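You operate a simulated robot arm through the tools that you are given. There is no shell and no other tool. Be economical: measure what you need, move in short steps, check, and stop when the job is done.

Carry out the task below with a simulated robot arm. There is one attempt and no reset: what you move stays moved.

TASK
Put things in order on the table. At the end: the beige month block (marked "JUNE") from the table is in the grey basket; the red pawn from the table stands where the green clothes peg stood; the clear wool wash bottle stands where the beige month block stood; the green clothes peg from the table stands where the clear wool wash bottle stood; whatever was shut is shut again. Leave all else as you found it, and nothing knocked over.
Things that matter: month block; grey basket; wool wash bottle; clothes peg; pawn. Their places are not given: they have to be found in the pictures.

It is judged by the outcome, as a careful person would: the job done as asked, and still so three seconds after it is handed in. It fails if anything else is knocked over, pushed out of place, dropped, spilled or broken.

THE ROBOT
A 6-joint arm with a two-finger parallel gripper, fixed in place. Base frame: the origin is at the foot of the arm, x ahead of it, y to its left, z up; the work surface is at about z = 0.74. Lengths are in m, angles in rad, forces in N, time in s.
With the tool pointing down near the work surface it reaches from about 0.2 to 0.64 m from the base axis. Its first joint turns from -1.152 to 1.152 rad. Payload 2.7 kg.
Tool frame: the origin (TCP) lies between the finger pads and is the grasp point; the fingertips stand 0.023 m ahead of it; z points along the fingers, y is the line along which they close. The gripper opens to 0.094 m. The fingers are 0.038 m wide and 0.01 m thick; the gripper's body (0.054 by 0.096 m) begins 0.039 m behind the TCP.
Orientation is that of the tool frame in the base frame, as a unit quaternion [x, y, z, w]. With the fingers straight down and closing along the base's y, the tool's x points along the base's -x, its y along +y and its z along -z.

THE INTERFACE
- The arm moves only by the tool apply_moves. Its argument "steps" is a list of rows, each an object of numbers (a shift or turn left out is 0, a gripper value left out holds the last): "wx", "wy", "wz": the turn, a rotation vector about the tool's x, y, z in units of 180 degrees (1.0 is 180 degrees); "x", "y", "z": the shift along the tool's x, y, z in units of 400 mm (1.0 is 400 mm); "claw": the opening, from 0 (shut) to 1 (fully open). In form: [{"wx": .., "wy": .., "wz": .., "x": .., "y": .., "z": .., "claw": ..}, ...]. A call has 1 to 8 rows; each row is the pose to reach, as a shift and turn from the pose commanded when the call began, along the tool's axes at that moment. A call with a number of a shift or a turn outside -1 to 1 is refused whole. A row lasts 0.2 s, in which the tool goes at most 0.05 m and 0.15 rad; a call with a longer step from one row to the next is refused whole, and so is a gripper value outside its range. A pose out of reach is approached as far as the arm can. The call stops where the force on the tool passes 40 N (or 10 N more than at its start, if that is more) or the arm is blocked; 0.2 s more then pass. The fingers move at their own pace (about 0.045 m/s each) and stop on an object; they squeeze with about 37 N. The grip force told is the motor's: it shows also when the fingers shut on nothing. Time passes only in rows, and 0.2 s behind the last, so rows that repeat a pose let the fingers close. It gives the time, the measured TCP pose, the force on the tool (base axes), the opening and the grip force at its end, in the units of the frame above (readings bear some noise).
- Cameras (640 x 400 px; columns grow to the right, rows downward): "scene" is fixed at [0.0634, -0.4372, 1.4133]; the picture's right is [0.82, -0.58, 0.00], its down [-0.34, -0.48, -0.81] and it looks along [0.46, 0.66, -0.59] (base axes); focal length 333 px, centre (320, 200). "wrist" rides on the gripper at [-0.039, 0, -0.044] in the tool frame; the picture's right is [0.00, -1.00, 0.00], its down [0.97, 0.00, -0.24] and it looks along [0.24, 0.00, 0.97] (tool axes); focal length 218 px, centre (320, 200).
- capture(camera): a new picture of that camera. No time passes.
- pixel_to_xyz(camera, pixels): for up to 12 pixels [column, row] of the newest picture of that camera ("zoom" is the newest enlarged one), the place [x, y, z] in the base frame of the surface seen there, good to about 0.003 m, but the place of the scene camera against the robot may be out by one fixed shift of up to 0.025 m in any direction. No time passes.
- inspect(camera, box): a new picture of the part [left, top, right, bottom] of that camera's present view, enlarged. No time passes.
- hand_in(): hands the job in; it is judged then, once.

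Work in short steps. Measure before you move; look again where a grasp or a placing could have gone wrong, and mend it. You have 80 turns and 34 pictures in all, those below and enlarged ones among them. Open the gripper and draw the arm clear of the work before you hand the job in, unless the task says otherwise; then end with one line.

The tools are called after "Request:" as name(argument=value, ...) on one line, values as JSON. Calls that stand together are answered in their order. apply_moves: Moves the arm, as the interface text tells. Its arguments: {"type":"object","properties":{"steps":{"type":"array"}},"required":["steps"]} The other tools are called the same way: capture (camera) takes a picture; pixel_to_xyz (camera, pixels) gives the place of the surface under pixels of a picture; inspect (camera, box) takes an enlarged picture of a part of a camera's view; hand_in () hands the job in.

At the start:

```text
time: 0.0
position: [0.3881, 0.0186, 1.0966]
tool_rot: [0.0, 1.0, 0.0, -0.001]
force: [0.2, 0.1, -0.4]
opening: 0.0937
grip_force: 0.0
```

scene: 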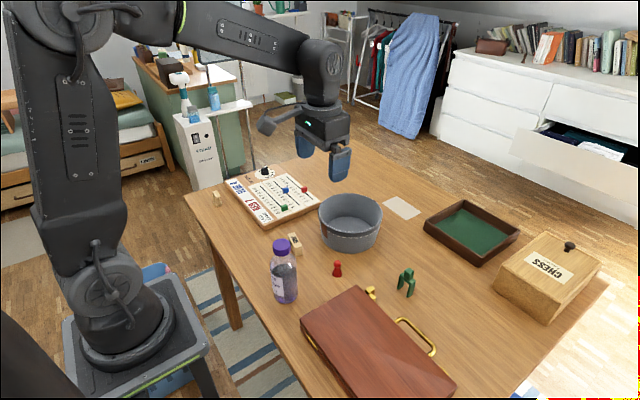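
wrist: 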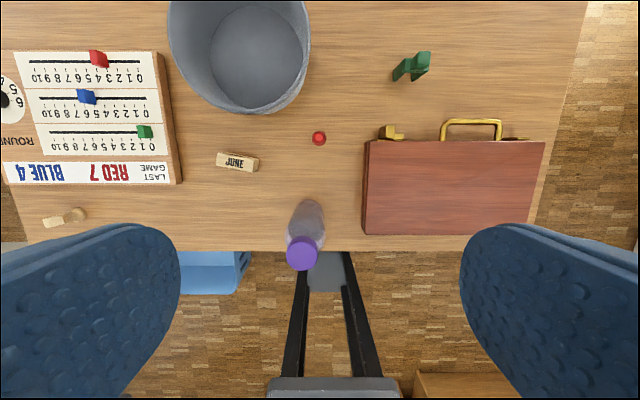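

The wrist view shows the block (237,162), pawn (319,138), bottle (303,240) and peg (412,66). I'll measure and enlarge these.

Request:
pixel_to_xyz(camera="wrist", pixels=[[219, 160], [257, 165], [237, 157], [319, 138], [303, 254], [306, 210], [397, 75], [412, 58], [425, 70], [428, 55], [240, 45], [285, 150]])

Request:
inspect(camera="wrist", box=[200, 30, 460, 192])

Request:
inspect(camera="scene", box=[240, 180, 480, 330])

```text
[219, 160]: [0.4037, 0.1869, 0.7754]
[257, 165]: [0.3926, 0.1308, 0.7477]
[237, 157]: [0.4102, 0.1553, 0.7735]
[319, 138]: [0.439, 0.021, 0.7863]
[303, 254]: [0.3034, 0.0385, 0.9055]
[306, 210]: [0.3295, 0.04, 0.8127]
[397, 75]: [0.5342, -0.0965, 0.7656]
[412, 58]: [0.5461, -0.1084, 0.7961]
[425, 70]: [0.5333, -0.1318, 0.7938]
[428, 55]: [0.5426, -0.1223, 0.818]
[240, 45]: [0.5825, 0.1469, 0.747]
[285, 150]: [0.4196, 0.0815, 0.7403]
```

```text
2.46 times, centred on (330, 111) of wrist
```

zoom: 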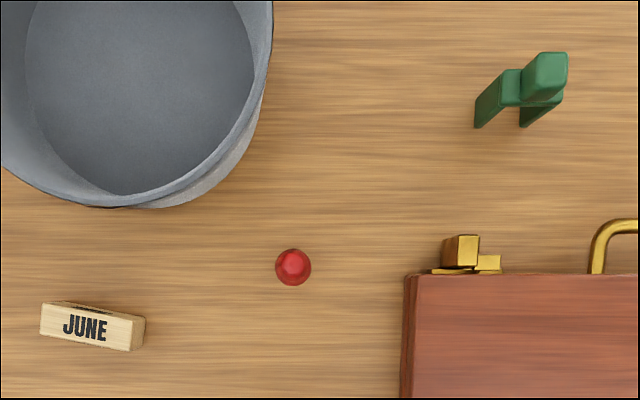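

```text
2.67 times, centred on (360, 255) of scene
```

zoom: 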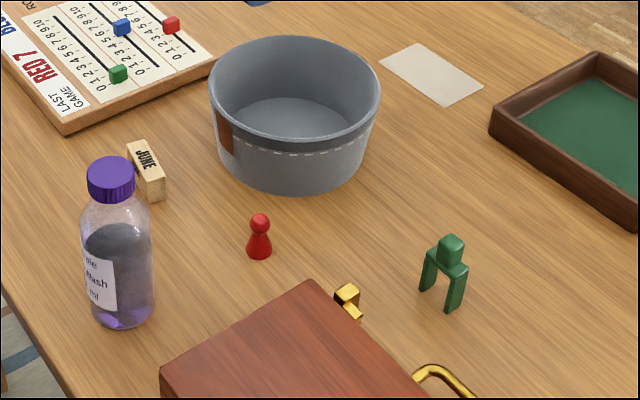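

Block about 0.06 long, roughly along base y turned about 9°. I'll go above it with the fingers closing along its length and look from closer.

Request:
apply_moves(steps=[{"x": -0.006, "y": 0.07, "z": 0.073, "wz": 0.01}, {"x": -0.012, "y": 0.14, "z": 0.147, "wz": 0.02}, {"x": -0.018, "y": 0.21, "z": 0.22, "wz": 0.03}, {"x": -0.024, "y": 0.28, "z": 0.293, "wz": 0.04}, {"x": -0.03, "y": 0.346, "z": 0.3665, "wz": 0.051}, {"x": -0.03, "y": 0.346, "z": 0.3665, "wz": 0.051}])

Request:
capture(camera="wrist")

```text
time: 1.4
position: [0.3987, 0.1567, 0.9501]
tool_rot: [0.08, 0.997, 0.0, 0.0]
force: [0.6, -0.7, 1.2]
opening: 0.0939
grip_force: 0.0
```

```text
29 pictures are left
```

wrist: 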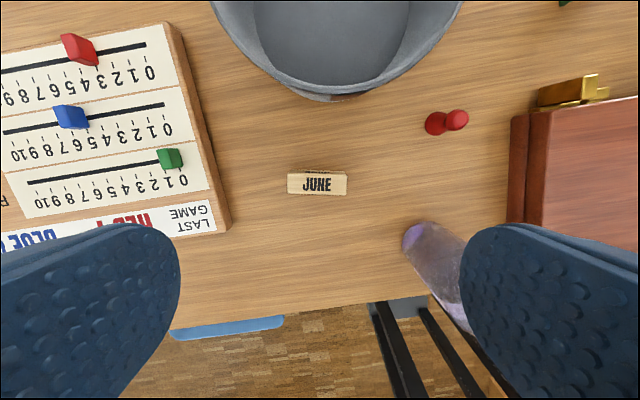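

The block is now level in the view at (317,183). I measure its corners and the basket rim.

Request:
pixel_to_xyz(camera="wrist", pixels=[[290, 175], [290, 191], [344, 175], [344, 191], [317, 170], [317, 183], [330, 93], [335, 40], [222, 12], [450, 12], [435, 123], [457, 119]])

Request:
pixel_to_xyz(camera="scene", pixels=[[345, 240], [350, 196], [320, 212], [382, 212], [336, 271], [340, 277], [281, 247], [290, 240], [285, 298], [406, 280], [408, 270]])

```text
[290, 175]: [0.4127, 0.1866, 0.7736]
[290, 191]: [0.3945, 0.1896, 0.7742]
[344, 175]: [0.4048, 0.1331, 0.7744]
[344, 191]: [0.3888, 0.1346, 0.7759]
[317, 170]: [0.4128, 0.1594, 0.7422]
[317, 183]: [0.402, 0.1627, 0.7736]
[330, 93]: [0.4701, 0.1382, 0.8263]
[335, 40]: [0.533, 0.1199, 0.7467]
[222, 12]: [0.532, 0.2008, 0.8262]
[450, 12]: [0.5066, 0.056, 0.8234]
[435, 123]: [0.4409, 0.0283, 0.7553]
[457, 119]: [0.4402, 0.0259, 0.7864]
```

```text
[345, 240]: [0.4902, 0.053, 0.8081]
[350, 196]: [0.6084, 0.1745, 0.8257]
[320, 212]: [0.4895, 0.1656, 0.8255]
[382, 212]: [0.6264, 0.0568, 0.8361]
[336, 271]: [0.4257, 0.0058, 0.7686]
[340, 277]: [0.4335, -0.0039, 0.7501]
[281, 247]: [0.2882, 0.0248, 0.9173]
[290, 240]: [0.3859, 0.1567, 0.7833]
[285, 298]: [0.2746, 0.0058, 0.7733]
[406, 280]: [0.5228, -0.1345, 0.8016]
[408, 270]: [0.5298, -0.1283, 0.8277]
```

Block centre is about (0.4005, 0.161), top 0.774. I descend to z 0.770 with the fingers around its ends and close.

Request:
apply_moves(steps=[{"x": -0.003, "y": 0.011, "z": 0.11, "wz": -0.008}, {"x": -0.003, "y": 0.011, "z": 0.22, "wz": -0.008}, {"x": -0.003, "y": 0.011, "z": 0.33, "wz": -0.008}, {"x": -0.003, "y": 0.011, "z": 0.4, "wz": -0.008}, {"x": -0.003, "y": 0.011, "z": 0.45, "wz": -0.008}, {"x": -0.003, "y": 0.011, "z": 0.45, "wz": -0.008, "claw": 0.3}, {"x": -0.003, "y": 0.011, "z": 0.45, "wz": -0.008, "claw": 0.3}, {"x": -0.003, "y": 0.011, "z": 0.45, "wz": -0.008, "claw": 0.3}])

```text
time: 3.2
position: [0.402, 0.1609, 0.7712]
tool_rot: [0.067, 0.998, -0.001, 0.0]
force: [-0.3, -0.2, 0.0]
opening: 0.0618
grip_force: 37.5
```

Held (opening 0.062). Lift to z≈0.90 and carry above the basket's centre (about 0.548, 0.125), then look.

Request:
apply_moves(steps=[{"z": -0.11}, {"z": -0.22}, {"z": -0.33}, {"x": -0.095, "y": -0.01, "z": -0.33}, {"x": -0.19, "y": -0.02, "z": -0.33}, {"x": -0.285, "y": -0.03, "z": -0.33}, {"x": -0.374, "y": -0.04, "z": -0.33}, {"x": -0.374, "y": -0.04, "z": -0.33}])

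Request:
capture(camera="wrist")

Request:
capture(camera="scene")

```text
time: 5.0
position: [0.5485, 0.1237, 0.9041]
tool_rot: [0.067, 0.998, 0.0, 0.0]
force: [-0.2, 0.7, 0.2]
opening: 0.0616
grip_force: 36.8
```

```text
28 pictures are left
```

wrist: 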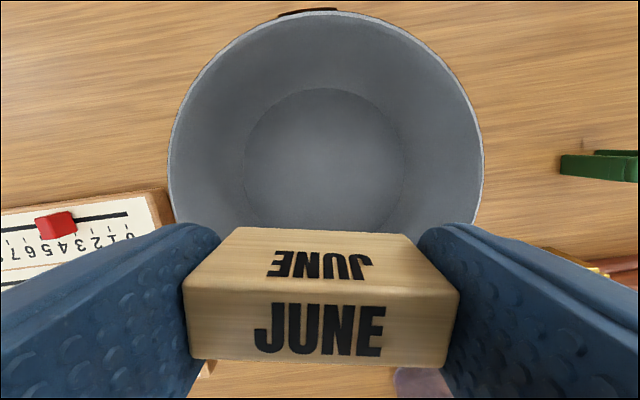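

```text
27 pictures are left
```

scene: 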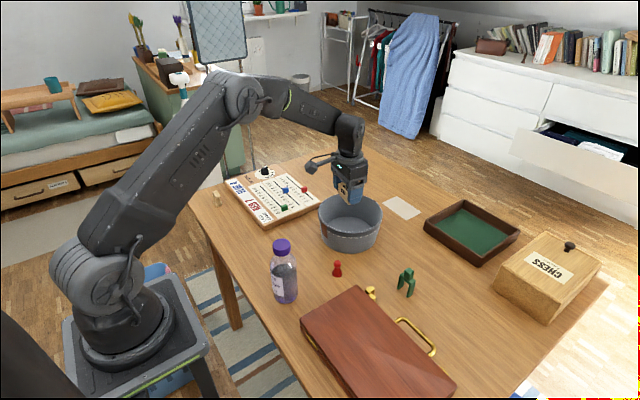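

The rim spans columns 168–484 with its far edge at (325,12); measuring the centre.

Request:
pixel_to_xyz(camera="wrist", pixels=[[171, 160], [481, 160], [325, 14], [200, 75], [450, 75], [325, 150]])

```text
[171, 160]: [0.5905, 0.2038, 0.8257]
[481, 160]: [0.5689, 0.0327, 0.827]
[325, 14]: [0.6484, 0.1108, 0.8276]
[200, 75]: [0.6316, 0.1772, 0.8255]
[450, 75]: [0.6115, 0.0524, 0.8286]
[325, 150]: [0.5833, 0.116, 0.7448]
```

Rim centre about (0.562, 0.119). Shift there, lower until the block is just above the basket's floor, and release slowly.

Request:
apply_moves(steps=[{"x": -0.034, "y": -0.008}, {"x": -0.034, "y": -0.008, "z": 0.1}, {"x": -0.034, "y": -0.008, "z": 0.2}, {"x": -0.034, "y": -0.008, "z": 0.3}, {"x": -0.034, "y": -0.008, "z": 0.305}, {"x": -0.034, "y": -0.008, "z": 0.305, "claw": 0.8}, {"x": -0.034, "y": -0.008, "z": 0.305, "claw": 0.8}])

```text
time: 6.6
position: [0.5614, 0.1193, 0.7787]
tool_rot: [0.067, 0.998, -0.001, 0.0]
force: [-0.1, 0.4, 0.6]
opening: 0.0755
grip_force: 0.1
```

Released. Retreat upward, check the basket, then head for the bottle.

Request:
apply_moves(steps=[{"z": -0.11}, {"z": -0.22}, {"z": -0.33}, {"z": -0.44}, {"z": -0.52, "claw": 1}, {"z": -0.6, "claw": 1}])

Request:
capture(camera="wrist")

Request:
apply_moves(steps=[{"x": 0.095, "y": -0.047, "wz": -0.007}, {"x": 0.19, "y": -0.094, "wz": -0.014}, {"x": 0.285, "y": -0.141, "wz": -0.021}, {"x": 0.38, "y": -0.188, "wz": -0.028}, {"x": 0.475, "y": -0.235, "wz": -0.035}, {"x": 0.57, "y": -0.2815, "wz": -0.043}, {"x": 0.57, "y": -0.2815, "wz": -0.043}])

Request:
capture(camera="wrist")

```text
time: 8.0
position: [0.5621, 0.1192, 1.0189]
tool_rot: [0.067, 0.998, 0.0, 0.0]
force: [-0.2, 0.4, -0.3]
opening: 0.0938
grip_force: 0.1
```

```text
26 pictures are left
```

wrist: 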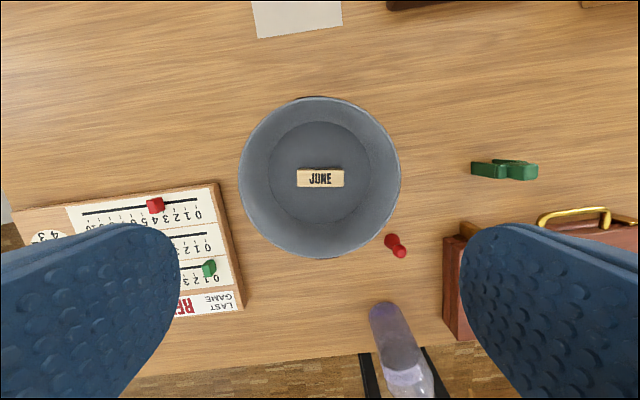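

```text
time: 9.6
position: [0.3169, 0.0402, 1.0199]
tool_rot: [0.0, 1.0, 0.0, -0.001]
force: [-1.0, -0.3, 0.1]
opening: 0.0943
grip_force: 0.0
```

```text
25 pictures are left
```

wrist: 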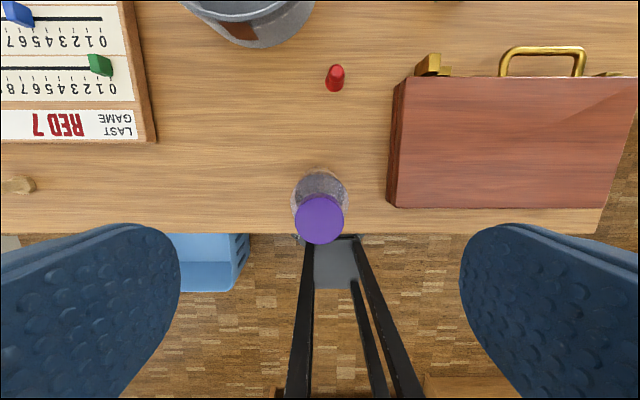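

Block lies in the basket. Cap is at (320,219); measuring it and the body.

Request:
pixel_to_xyz(camera="wrist", pixels=[[320, 219], [297, 219], [342, 219], [320, 197], [320, 240], [320, 185], [320, 175], [296, 190], [347, 190], [335, 78], [336, 70]])

Request:
inspect(camera="wrist", box=[256, 150, 384, 250])

Request:
inspect(camera="scene", box=[240, 220, 340, 310])

```text
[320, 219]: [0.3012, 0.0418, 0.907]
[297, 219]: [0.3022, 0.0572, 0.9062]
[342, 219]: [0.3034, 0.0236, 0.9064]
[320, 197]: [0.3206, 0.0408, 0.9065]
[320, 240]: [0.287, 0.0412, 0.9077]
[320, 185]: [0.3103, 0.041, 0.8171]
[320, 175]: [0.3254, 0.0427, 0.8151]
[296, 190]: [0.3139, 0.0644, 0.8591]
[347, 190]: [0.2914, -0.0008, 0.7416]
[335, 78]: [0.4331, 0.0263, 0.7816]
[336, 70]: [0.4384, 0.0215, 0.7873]
```

```text
4.00 times, centred on (320, 200) of wrist
```

zoom: 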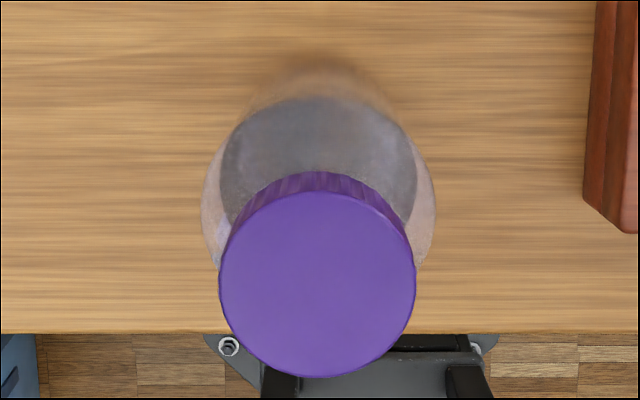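

```text
4.44 times, centred on (290, 265) of scene
```

zoom: 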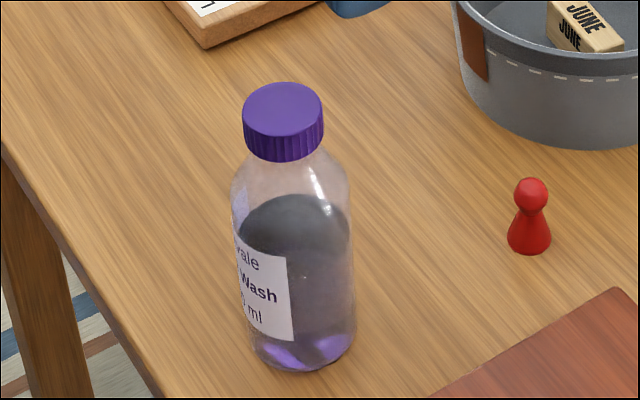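

Cap centre (0.303, 0.041), diameter about 0.037, top 0.907. I descend to z 0.888 and close on the cap.

Request:
apply_moves(steps=[{"x": 0.035, "y": 0.002}, {"x": 0.035, "y": 0.002, "z": 0.11}, {"x": 0.035, "y": 0.002, "z": 0.22}, {"x": 0.035, "y": 0.002, "z": 0.33}, {"x": 0.035, "y": 0.002, "z": 0.33, "claw": 0.1}, {"x": 0.035, "y": 0.002, "z": 0.33, "claw": 0.1}, {"x": 0.035, "y": 0.002, "z": 0.33, "claw": 0.1}, {"x": 0.035, "y": 0.002, "z": 0.33, "claw": 0.1}])

```text
time: 11.4
position: [0.3046, 0.0415, 0.8893]
tool_rot: [0.0, 1.0, 0.0, -0.001]
force: [-1.4, -2.0, 9.6]
opening: 0.0423
grip_force: 37.4
```

Gripped at 0.042. Lift a little, then carry slowly towards (0.401, 0.161).

Request:
apply_moves(steps=[{"z": -0.04}, {"z": -0.1}, {"z": -0.15}, {"z": -0.15}])

Request:
inspect(camera="scene", box=[200, 160, 400, 310])

```text
time: 12.4
position: [0.3059, 0.0403, 0.9495]
tool_rot: [-0.001, 1.0, -0.001, -0.001]
force: [0.7, 0.4, -3.2]
opening: 0.0362
grip_force: 36.8
```

```text
2.67 times, centred on (300, 235) of scene
```

zoom: 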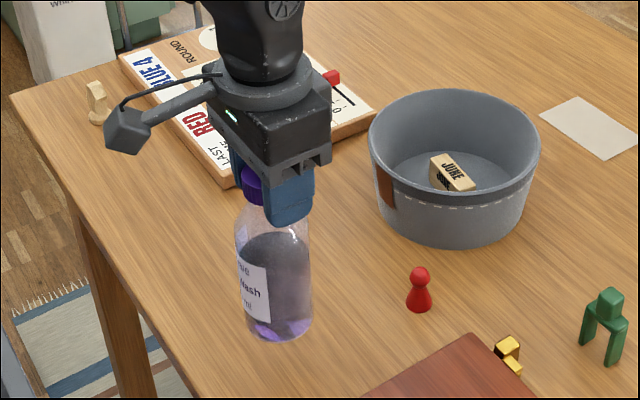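

Bottle is lifted and upright (about 3 N). Carry it over to the block's old place, then lower to just above the table.

Request:
apply_moves(steps=[{"x": -0.04, "y": 0.05}, {"x": -0.08, "y": 0.1}, {"x": -0.12, "y": 0.15}, {"x": -0.16, "y": 0.2}, {"x": -0.2, "y": 0.25}, {"x": -0.238, "y": 0.302}, {"x": -0.238, "y": 0.302}, {"x": -0.238, "y": 0.302, "z": 0.07}])

Request:
inspect(camera="scene", box=[240, 160, 360, 280])

```text
time: 14.2
position: [0.4005, 0.162, 0.9206]
tool_rot: [0.0, 1.0, 0.0, 0.0]
force: [-0.2, 0.1, -2.3]
opening: 0.0362
grip_force: 36.8
```

```text
3.33 times, centred on (300, 220) of scene
```

zoom: 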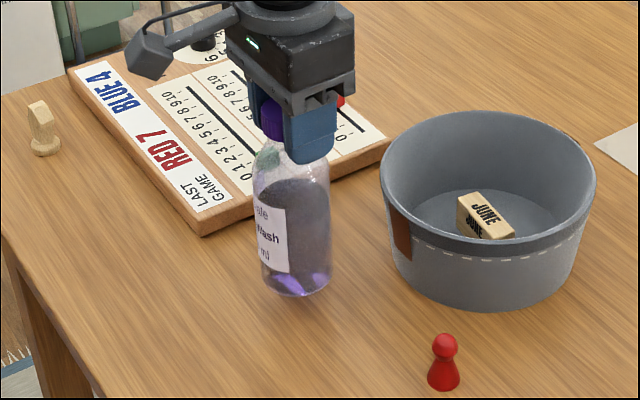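

Lower in small steps, watching the force.

Request:
apply_moves(steps=[{"z": 0.03}, {"z": 0.05}, {"z": 0.06}, {"z": 0.06}])

```text
time: 15.2
position: [0.4012, 0.1605, 0.896]
tool_rot: [0.0, 1.0, 0.0, 0.0]
force: [0.8, -0.3, -2.9]
opening: 0.0361
grip_force: 36.8
```

Request:
apply_moves(steps=[{"z": 0.006}, {"z": 0.01}, {"z": 0.01}])

```text
time: 16.0
position: [0.4021, 0.1604, 0.8948]
tool_rot: [-0.001, 1.0, 0.0, 0.002]
force: [-2.9, -0.5, 5.3]
opening: 0.036
grip_force: 36.9
stopped in row 3: the force on the tool passed its limit (the readings are from after the stop); the commanded pose is now the measured one
```

Contact with the table at z 0.895 (force reversed). Open and rise, clear of the shoulder.

Request:
apply_moves(steps=[{"claw": 0.45}, {"claw": 0.8}, {"claw": 1}, {"claw": 1}, {"z": -0.05}, {"z": -0.15}, {"z": -0.25}])

Request:
capture(camera="wrist")

Request:
capture(camera="scene")

```text
time: 17.6
position: [0.4027, 0.1624, 0.9977]
tool_rot: [-0.002, 1.0, 0.0, 0.001]
force: [-0.8, 0.7, 0.2]
opening: 0.0941
grip_force: 0.1
```

```text
20 pictures are left
```

wrist: 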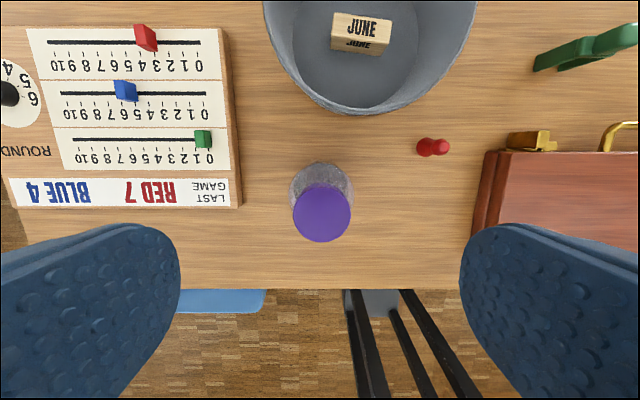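

```text
19 pictures are left
```

scene: 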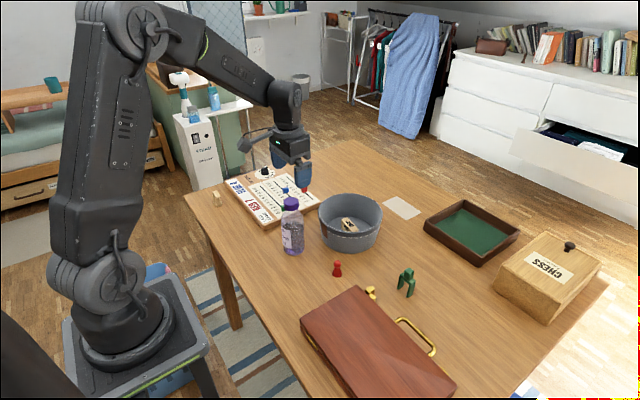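

Bottle stands upright. Check its spot at the cap (321,213).

Request:
pixel_to_xyz(camera="wrist", pixels=[[321, 213], [295, 213], [348, 213], [321, 188], [321, 238], [545, 62], [600, 45], [628, 35], [570, 65]])

Request:
apply_moves(steps=[{"x": -0.06, "y": -0.1}, {"x": -0.12, "y": -0.2}, {"x": -0.18, "y": -0.3}, {"x": -0.22, "y": -0.4}, {"x": -0.26, "y": -0.5}, {"x": -0.28, "y": -0.6}, {"x": -0.3, "y": -0.7}, {"x": -0.3, "y": -0.7}])

Request:
capture(camera="wrist")

```text
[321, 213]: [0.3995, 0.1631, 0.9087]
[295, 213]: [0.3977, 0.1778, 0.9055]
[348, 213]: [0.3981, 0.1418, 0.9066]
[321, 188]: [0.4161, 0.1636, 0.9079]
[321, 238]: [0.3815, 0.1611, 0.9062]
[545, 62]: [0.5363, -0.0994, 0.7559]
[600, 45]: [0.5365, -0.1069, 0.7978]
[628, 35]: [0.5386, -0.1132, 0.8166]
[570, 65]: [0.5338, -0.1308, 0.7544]
```

```text
time: 19.4
position: [0.5214, -0.1191, 0.996]
tool_rot: [0.0, 1.0, 0.0, 0.002]
force: [-0.4, 0.5, 0.3]
opening: 0.094
grip_force: 0.0
```

```text
18 pictures are left
```

wrist: 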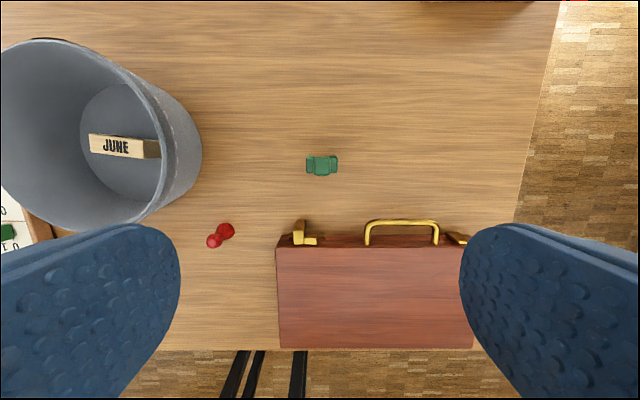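

Bottle centre (0.399, 0.161): right place. Peg is at (322,165); enlarge and measure.

Request:
inspect(camera="wrist", box=[282, 140, 362, 190])

Request:
pixel_to_xyz(camera="wrist", pixels=[[309, 165], [335, 165], [322, 158], [322, 166], [322, 173], [317, 166], [327, 166]])

Request:
inspect(camera="scene", box=[380, 255, 436, 305])

```text
8.00 times, centred on (322, 165) of wrist
```

zoom: 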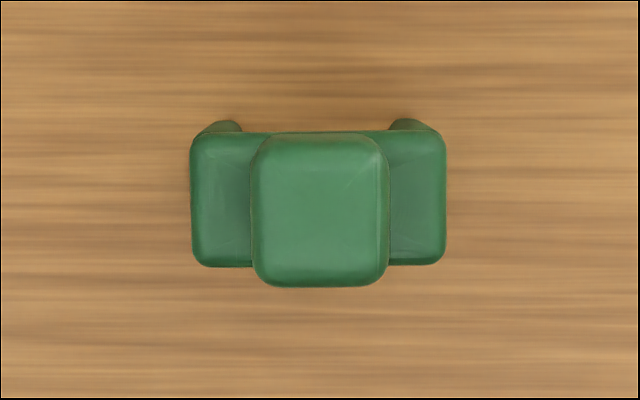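

```text
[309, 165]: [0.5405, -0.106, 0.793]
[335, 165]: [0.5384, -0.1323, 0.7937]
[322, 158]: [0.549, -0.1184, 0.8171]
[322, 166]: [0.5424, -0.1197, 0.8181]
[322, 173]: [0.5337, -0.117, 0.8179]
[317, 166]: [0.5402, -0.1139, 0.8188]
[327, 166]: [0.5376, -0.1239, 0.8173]
```

```text
8.00 times, centred on (408, 280) of scene
```

zoom: 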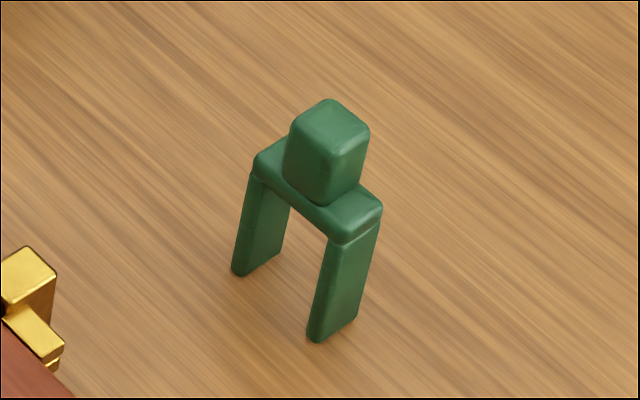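

Peg centre about (0.540, -0.119), aligned with y, shoulders 0.036 wide, top 0.818. Descend to z 0.787 and close on the shoulders/upper legs.

Request:
apply_moves(steps=[{"x": -0.0465}, {"x": -0.0465, "z": 0.12}, {"x": -0.0465, "z": 0.24}, {"x": -0.0465, "z": 0.36}, {"x": -0.0465, "z": 0.45}, {"x": -0.0465, "z": 0.523}, {"x": -0.0465, "z": 0.523}])

Request:
apply_moves(steps=[{"claw": 0.6}, {"claw": 0.45}, {"claw": 0.2}, {"claw": 0.2}, {"claw": 0.2}])

```text
time: 21.0
position: [0.5418, -0.1192, 0.7847]
tool_rot: [-0.001, 1.0, 0.0, 0.002]
force: [0.5, 1.2, 0.1]
opening: 0.0938
grip_force: 0.0
```

```text
time: 22.2
position: [0.5423, -0.1181, 0.785]
tool_rot: [-0.001, 1.0, -0.001, 0.001]
force: [0.3, 0.2, 0.4]
opening: 0.0353
grip_force: 37.4
```

Held (0.035). Lift 0.1, then carry to the bottle's old place (0.303, 0.041).

Request:
apply_moves(steps=[{"z": -0.1}, {"z": -0.2}, {"z": -0.3}, {"z": -0.3}])

Request:
apply_moves(steps=[{"x": 0.085, "y": 0.057}, {"x": 0.17, "y": 0.114}, {"x": 0.255, "y": 0.171}, {"x": 0.34, "y": 0.228}, {"x": 0.425, "y": 0.285}, {"x": 0.51, "y": 0.342}, {"x": 0.5925, "y": 0.4}, {"x": 0.5925, "y": 0.4}])

Request:
capture(camera="scene")

```text
time: 23.2
position: [0.5402, -0.1198, 0.9066]
tool_rot: [-0.001, 1.0, 0.0, 0.002]
force: [0.3, -0.5, 0.3]
opening: 0.0354
grip_force: 37.3
```

```text
time: 25.0
position: [0.3038, 0.0424, 0.9058]
tool_rot: [-0.001, 1.0, 0.0, 0.002]
force: [0.3, -0.3, -0.2]
opening: 0.0354
grip_force: 37.0
```

```text
15 pictures are left
```

scene: 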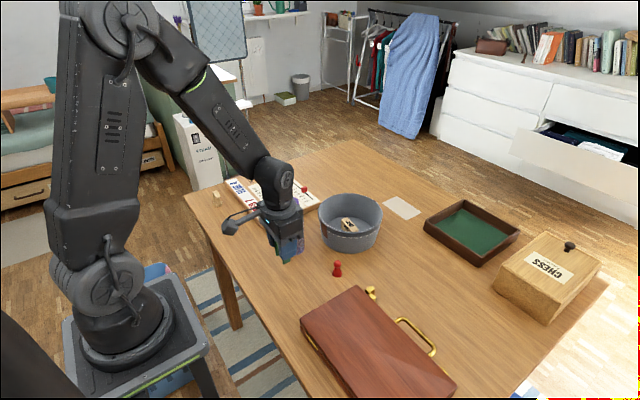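

Lower to just above the table, then feel for contact (expected at z≈0.785).

Request:
apply_moves(steps=[{"x": 0.002, "y": -0.002, "z": 0.1}, {"x": 0.002, "y": -0.002, "z": 0.2}, {"x": 0.002, "y": -0.002, "z": 0.27}, {"x": 0.002, "y": -0.002, "z": 0.285}, {"x": 0.002, "y": -0.002, "z": 0.292}, {"x": 0.002, "y": -0.002, "z": 0.292}])

Request:
apply_moves(steps=[{"z": 0.003}, {"z": 0.006}, {"z": 0.006}])

```text
time: 26.4
position: [0.3026, 0.0409, 0.7889]
tool_rot: [-0.001, 1.0, 0.0, 0.002]
force: [0.2, 0.0, 0.2]
opening: 0.0352
grip_force: 36.7
```

```text
time: 27.2
position: [0.3034, 0.0415, 0.7873]
tool_rot: [-0.001, 1.0, 0.0, 0.002]
force: [-0.8, 0.5, 0.1]
opening: 0.0356
grip_force: 37.1
```

Request:
apply_moves(steps=[{"z": 0.002}, {"z": 0.004}, {"z": 0.004}])

```text
time: 28.0
position: [0.3047, 0.0401, 0.7852]
tool_rot: [-0.001, 1.0, 0.0, 0.001]
force: [-2.4, 0.5, 14.8]
opening: 0.0354
grip_force: 37.5
```

Contact (15 N up). Ease up 1 mm, release and rise.

Request:
apply_moves(steps=[{"z": -0.002}, {"z": -0.002, "claw": 0.5}, {"z": -0.002, "claw": 0.7}, {"z": -0.002, "claw": 1}, {"z": -0.002, "claw": 1}, {"z": -0.1, "claw": 1}, {"z": -0.2, "claw": 1}, {"z": -0.3, "claw": 1}])

Request:
apply_moves(steps=[{"x": -0.05, "z": -0.04}, {"x": -0.12, "z": -0.08}, {"x": -0.2, "z": -0.13}, {"x": -0.29, "z": -0.18, "y": -0.03}, {"x": -0.29, "z": -0.18, "y": -0.05}])

Request:
capture(camera="wrist")

Request:
inspect(camera="scene", box=[240, 200, 400, 310])

```text
time: 29.8
position: [0.3027, 0.0425, 0.9059]
tool_rot: [-0.001, 1.0, -0.001, 0.001]
force: [0.4, -0.3, -0.2]
opening: 0.094
grip_force: 0.1
```

```text
time: 31.0
position: [0.4184, 0.0209, 0.9757]
tool_rot: [-0.001, 1.0, 0.0, 0.001]
force: [0.2, 0.7, -0.2]
opening: 0.0941
grip_force: 0.1
```

```text
14 pictures are left
```

wrist: 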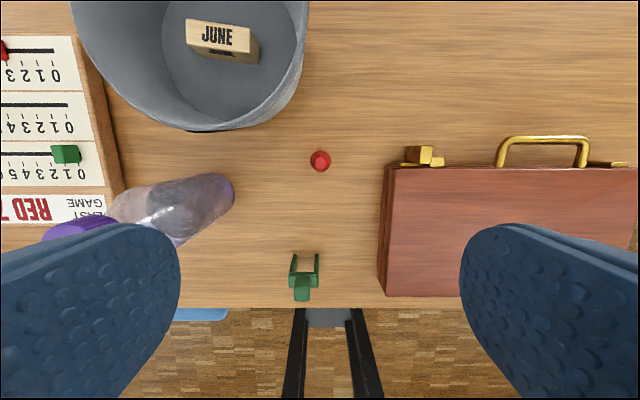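

```text
3.64 times, centred on (320, 255) of scene
```

zoom: 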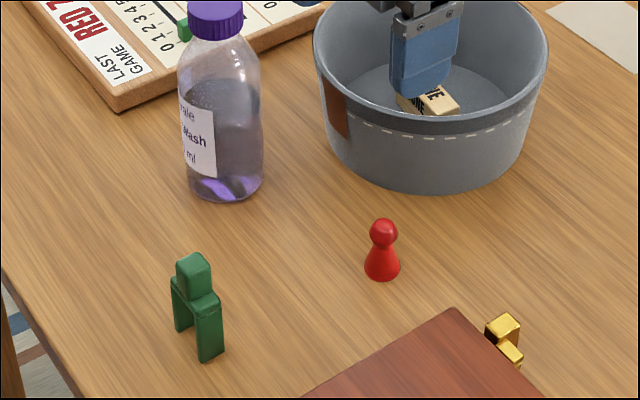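

Peg stands. Now the pawn at (320,161); measure it, the brass latch and the case edge beside it.

Request:
pixel_to_xyz(camera="wrist", pixels=[[320, 163], [313, 161], [328, 161], [320, 153], [406, 155], [383, 190], [303, 290], [293, 262], [314, 262]])

Request:
inspect(camera="wrist", box=[280, 138, 360, 188])

```text
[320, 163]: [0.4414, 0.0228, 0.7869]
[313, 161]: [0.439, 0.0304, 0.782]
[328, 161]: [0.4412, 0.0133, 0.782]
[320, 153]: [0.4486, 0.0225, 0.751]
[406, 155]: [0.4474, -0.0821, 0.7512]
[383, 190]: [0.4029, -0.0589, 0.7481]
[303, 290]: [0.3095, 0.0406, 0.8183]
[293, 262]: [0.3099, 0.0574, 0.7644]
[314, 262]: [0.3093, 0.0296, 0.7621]
```

```text
8.00 times, centred on (320, 163) of wrist
```

zoom: 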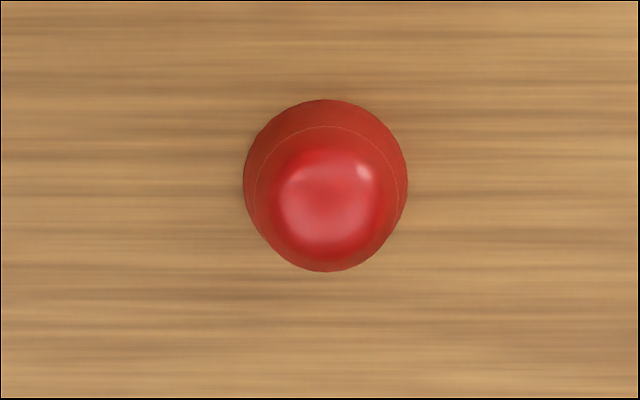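

Pawn centre (0.440, 0.0225), top 0.787, head ~0.018 wide. Descend to z 0.782 with opening reduced and grip the head.

Request:
apply_moves(steps=[{"x": -0.054, "y": 0.003, "claw": 0.6}, {"x": -0.054, "y": 0.003, "z": 0.12}, {"x": -0.054, "y": 0.003, "z": 0.24}, {"x": -0.054, "y": 0.003, "z": 0.36}, {"x": -0.054, "y": 0.003, "z": 0.44}, {"x": -0.054, "y": 0.003, "z": 0.484}, {"x": -0.054, "y": 0.003, "z": 0.484}])

Request:
apply_moves(steps=[{"claw": 0.4}, {"claw": 0.3}, {"claw": 0.05}, {"claw": 0.05}, {"claw": 0.05}])

```text
time: 32.6
position: [0.4394, 0.0225, 0.7802]
tool_rot: [-0.001, 1.0, 0.0, 0.002]
force: [0.2, -0.5, 0.0]
opening: 0.0564
grip_force: 0.0
```

```text
time: 33.8
position: [0.4404, 0.0225, 0.782]
tool_rot: [0.0, 1.0, 0.0, 0.002]
force: [0.0, 0.1, 1.2]
opening: 0.0175
grip_force: 37.1
```

Head gripped (0.0175). Lift and check it hangs upright.

Request:
apply_moves(steps=[{"z": -0.06}, {"z": -0.16}, {"z": -0.25}, {"z": -0.25}])

Request:
inspect(camera="scene", box=[270, 180, 410, 290])

```text
time: 34.8
position: [0.4384, 0.0217, 0.8829]
tool_rot: [-0.001, 1.0, 0.001, 0.002]
force: [0.0, 0.5, -0.5]
opening: 0.0174
grip_force: 36.9
```

```text
3.64 times, centred on (340, 235) of scene
```

zoom: 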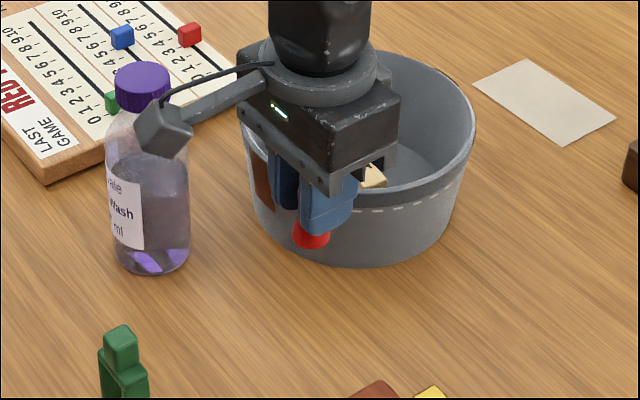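

Pawn hangs upright. Carry to (0.540, -0.119) and lower to about 6 mm above contact.

Request:
apply_moves(steps=[{"x": -0.05, "y": -0.071}, {"x": -0.1, "y": -0.142}, {"x": -0.15, "y": -0.213}, {"x": -0.2, "y": -0.284}, {"x": -0.25, "y": -0.354}, {"x": -0.25, "y": -0.354, "z": 0.1}, {"x": -0.25, "y": -0.354, "z": 0.2}, {"x": -0.25, "y": -0.354, "z": 0.235}])

Request:
apply_moves(steps=[{"z": 0.004}, {"z": 0.008}, {"z": 0.008}])

```text
time: 36.6
position: [0.544, -0.1209, 0.7875]
tool_rot: [0.0, 1.0, -0.001, 0.001]
force: [0.2, -0.8, -0.2]
opening: 0.0175
grip_force: 37.0
```

```text
time: 37.4
position: [0.5411, -0.1186, 0.7857]
tool_rot: [-0.001, 1.0, 0.0, 0.002]
force: [-0.9, 0.4, -0.6]
opening: 0.0173
grip_force: 36.6
```

Request:
apply_moves(steps=[{"z": 0.003}, {"z": 0.006}, {"z": 0.006}])

```text
time: 38.2
position: [0.5417, -0.1199, 0.7851]
tool_rot: [-0.001, 1.0, 0.0, 0.002]
force: [-0.3, 0.1, 0.1]
opening: 0.0174
grip_force: 36.8
```

Request:
apply_moves(steps=[{"z": 0.003}, {"z": 0.006}, {"z": 0.006}])

```text
time: 39.0
position: [0.5407, -0.1203, 0.7816]
tool_rot: [-0.002, 1.0, 0.0, 0.002]
force: [-0.2, 0.4, -0.2]
opening: 0.0174
grip_force: 36.6
```

Request:
apply_moves(steps=[{"z": 0.002}, {"z": 0.003}, {"z": 0.003}])

```text
time: 39.8
position: [0.5424, -0.1205, 0.7818]
tool_rot: [0.0, 1.0, -0.001, 0.003]
force: [-0.1, 0.1, 6.6]
opening: 0.0176
grip_force: 36.7
```

Light contact (6.6 N). Release and rise.

Request:
apply_moves(steps=[{"claw": 0.3}, {"claw": 0.5}, {"claw": 0.7}, {"claw": 0.7}, {"z": -0.06, "claw": 0.7}, {"z": -0.16, "claw": 0.8}, {"z": -0.28, "claw": 1}, {"z": -0.4, "claw": 1}])

Request:
apply_moves(steps=[{"z": -0.1}, {"z": -0.2}, {"z": -0.3, "x": 0.05, "y": 0.05}, {"z": -0.3, "x": 0.15, "y": 0.1}, {"z": -0.3, "x": 0.25, "y": 0.15}, {"z": -0.3, "x": 0.35, "y": 0.2}, {"z": -0.3, "x": 0.35, "y": 0.2}])

Request:
capture(camera="wrist")

Request:
capture(camera="scene")

```text
time: 41.6
position: [0.5405, -0.1201, 0.9422]
tool_rot: [-0.002, 1.0, 0.0, 0.002]
force: [-0.7, 0.6, 0.1]
opening: 0.0937
grip_force: 0.1
```

```text
time: 43.2
position: [0.3993, -0.0409, 1.0616]
tool_rot: [-0.001, 1.0, 0.0, 0.001]
force: [0.2, 0.2, -0.7]
opening: 0.0939
grip_force: 0.1
```

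```text
10 pictures are left
```

wrist: 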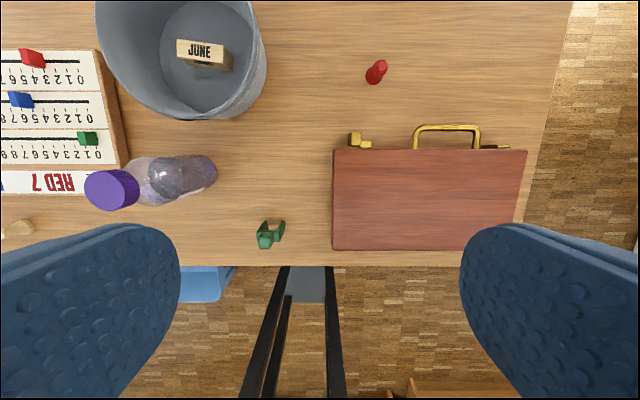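

```text
9 pictures are left
```

scene: 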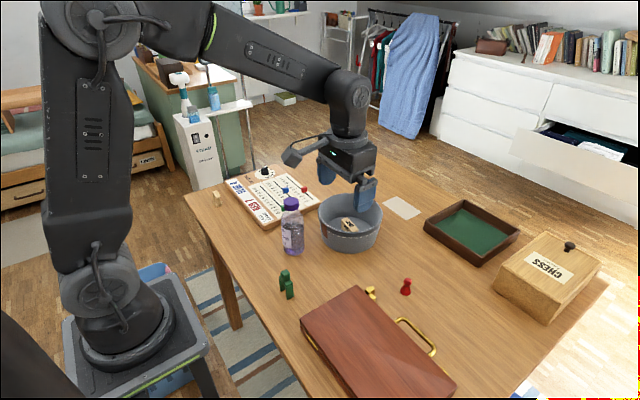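

All stands as asked; a last check of the positions.

Request:
pixel_to_xyz(camera="wrist", pixels=[[379, 67], [373, 77], [268, 239], [112, 189], [262, 226], [279, 226]])

```text
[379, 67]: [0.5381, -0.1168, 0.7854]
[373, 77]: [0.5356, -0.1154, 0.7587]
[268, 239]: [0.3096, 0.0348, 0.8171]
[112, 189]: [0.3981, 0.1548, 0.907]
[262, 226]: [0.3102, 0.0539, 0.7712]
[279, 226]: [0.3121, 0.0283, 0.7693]
```

Everything is within a few millimetres of its target, the gripper is open and the arm is clear.

Request:
hand_in()

```text
The job is handed in.
```

The job is done and handed in: the JUNE block is in the grey basket, and the wool wash bottle, peg and pawn each stand within about 1 cm of the places asked for. Nothing was knocked over, and nothing had to be opened.
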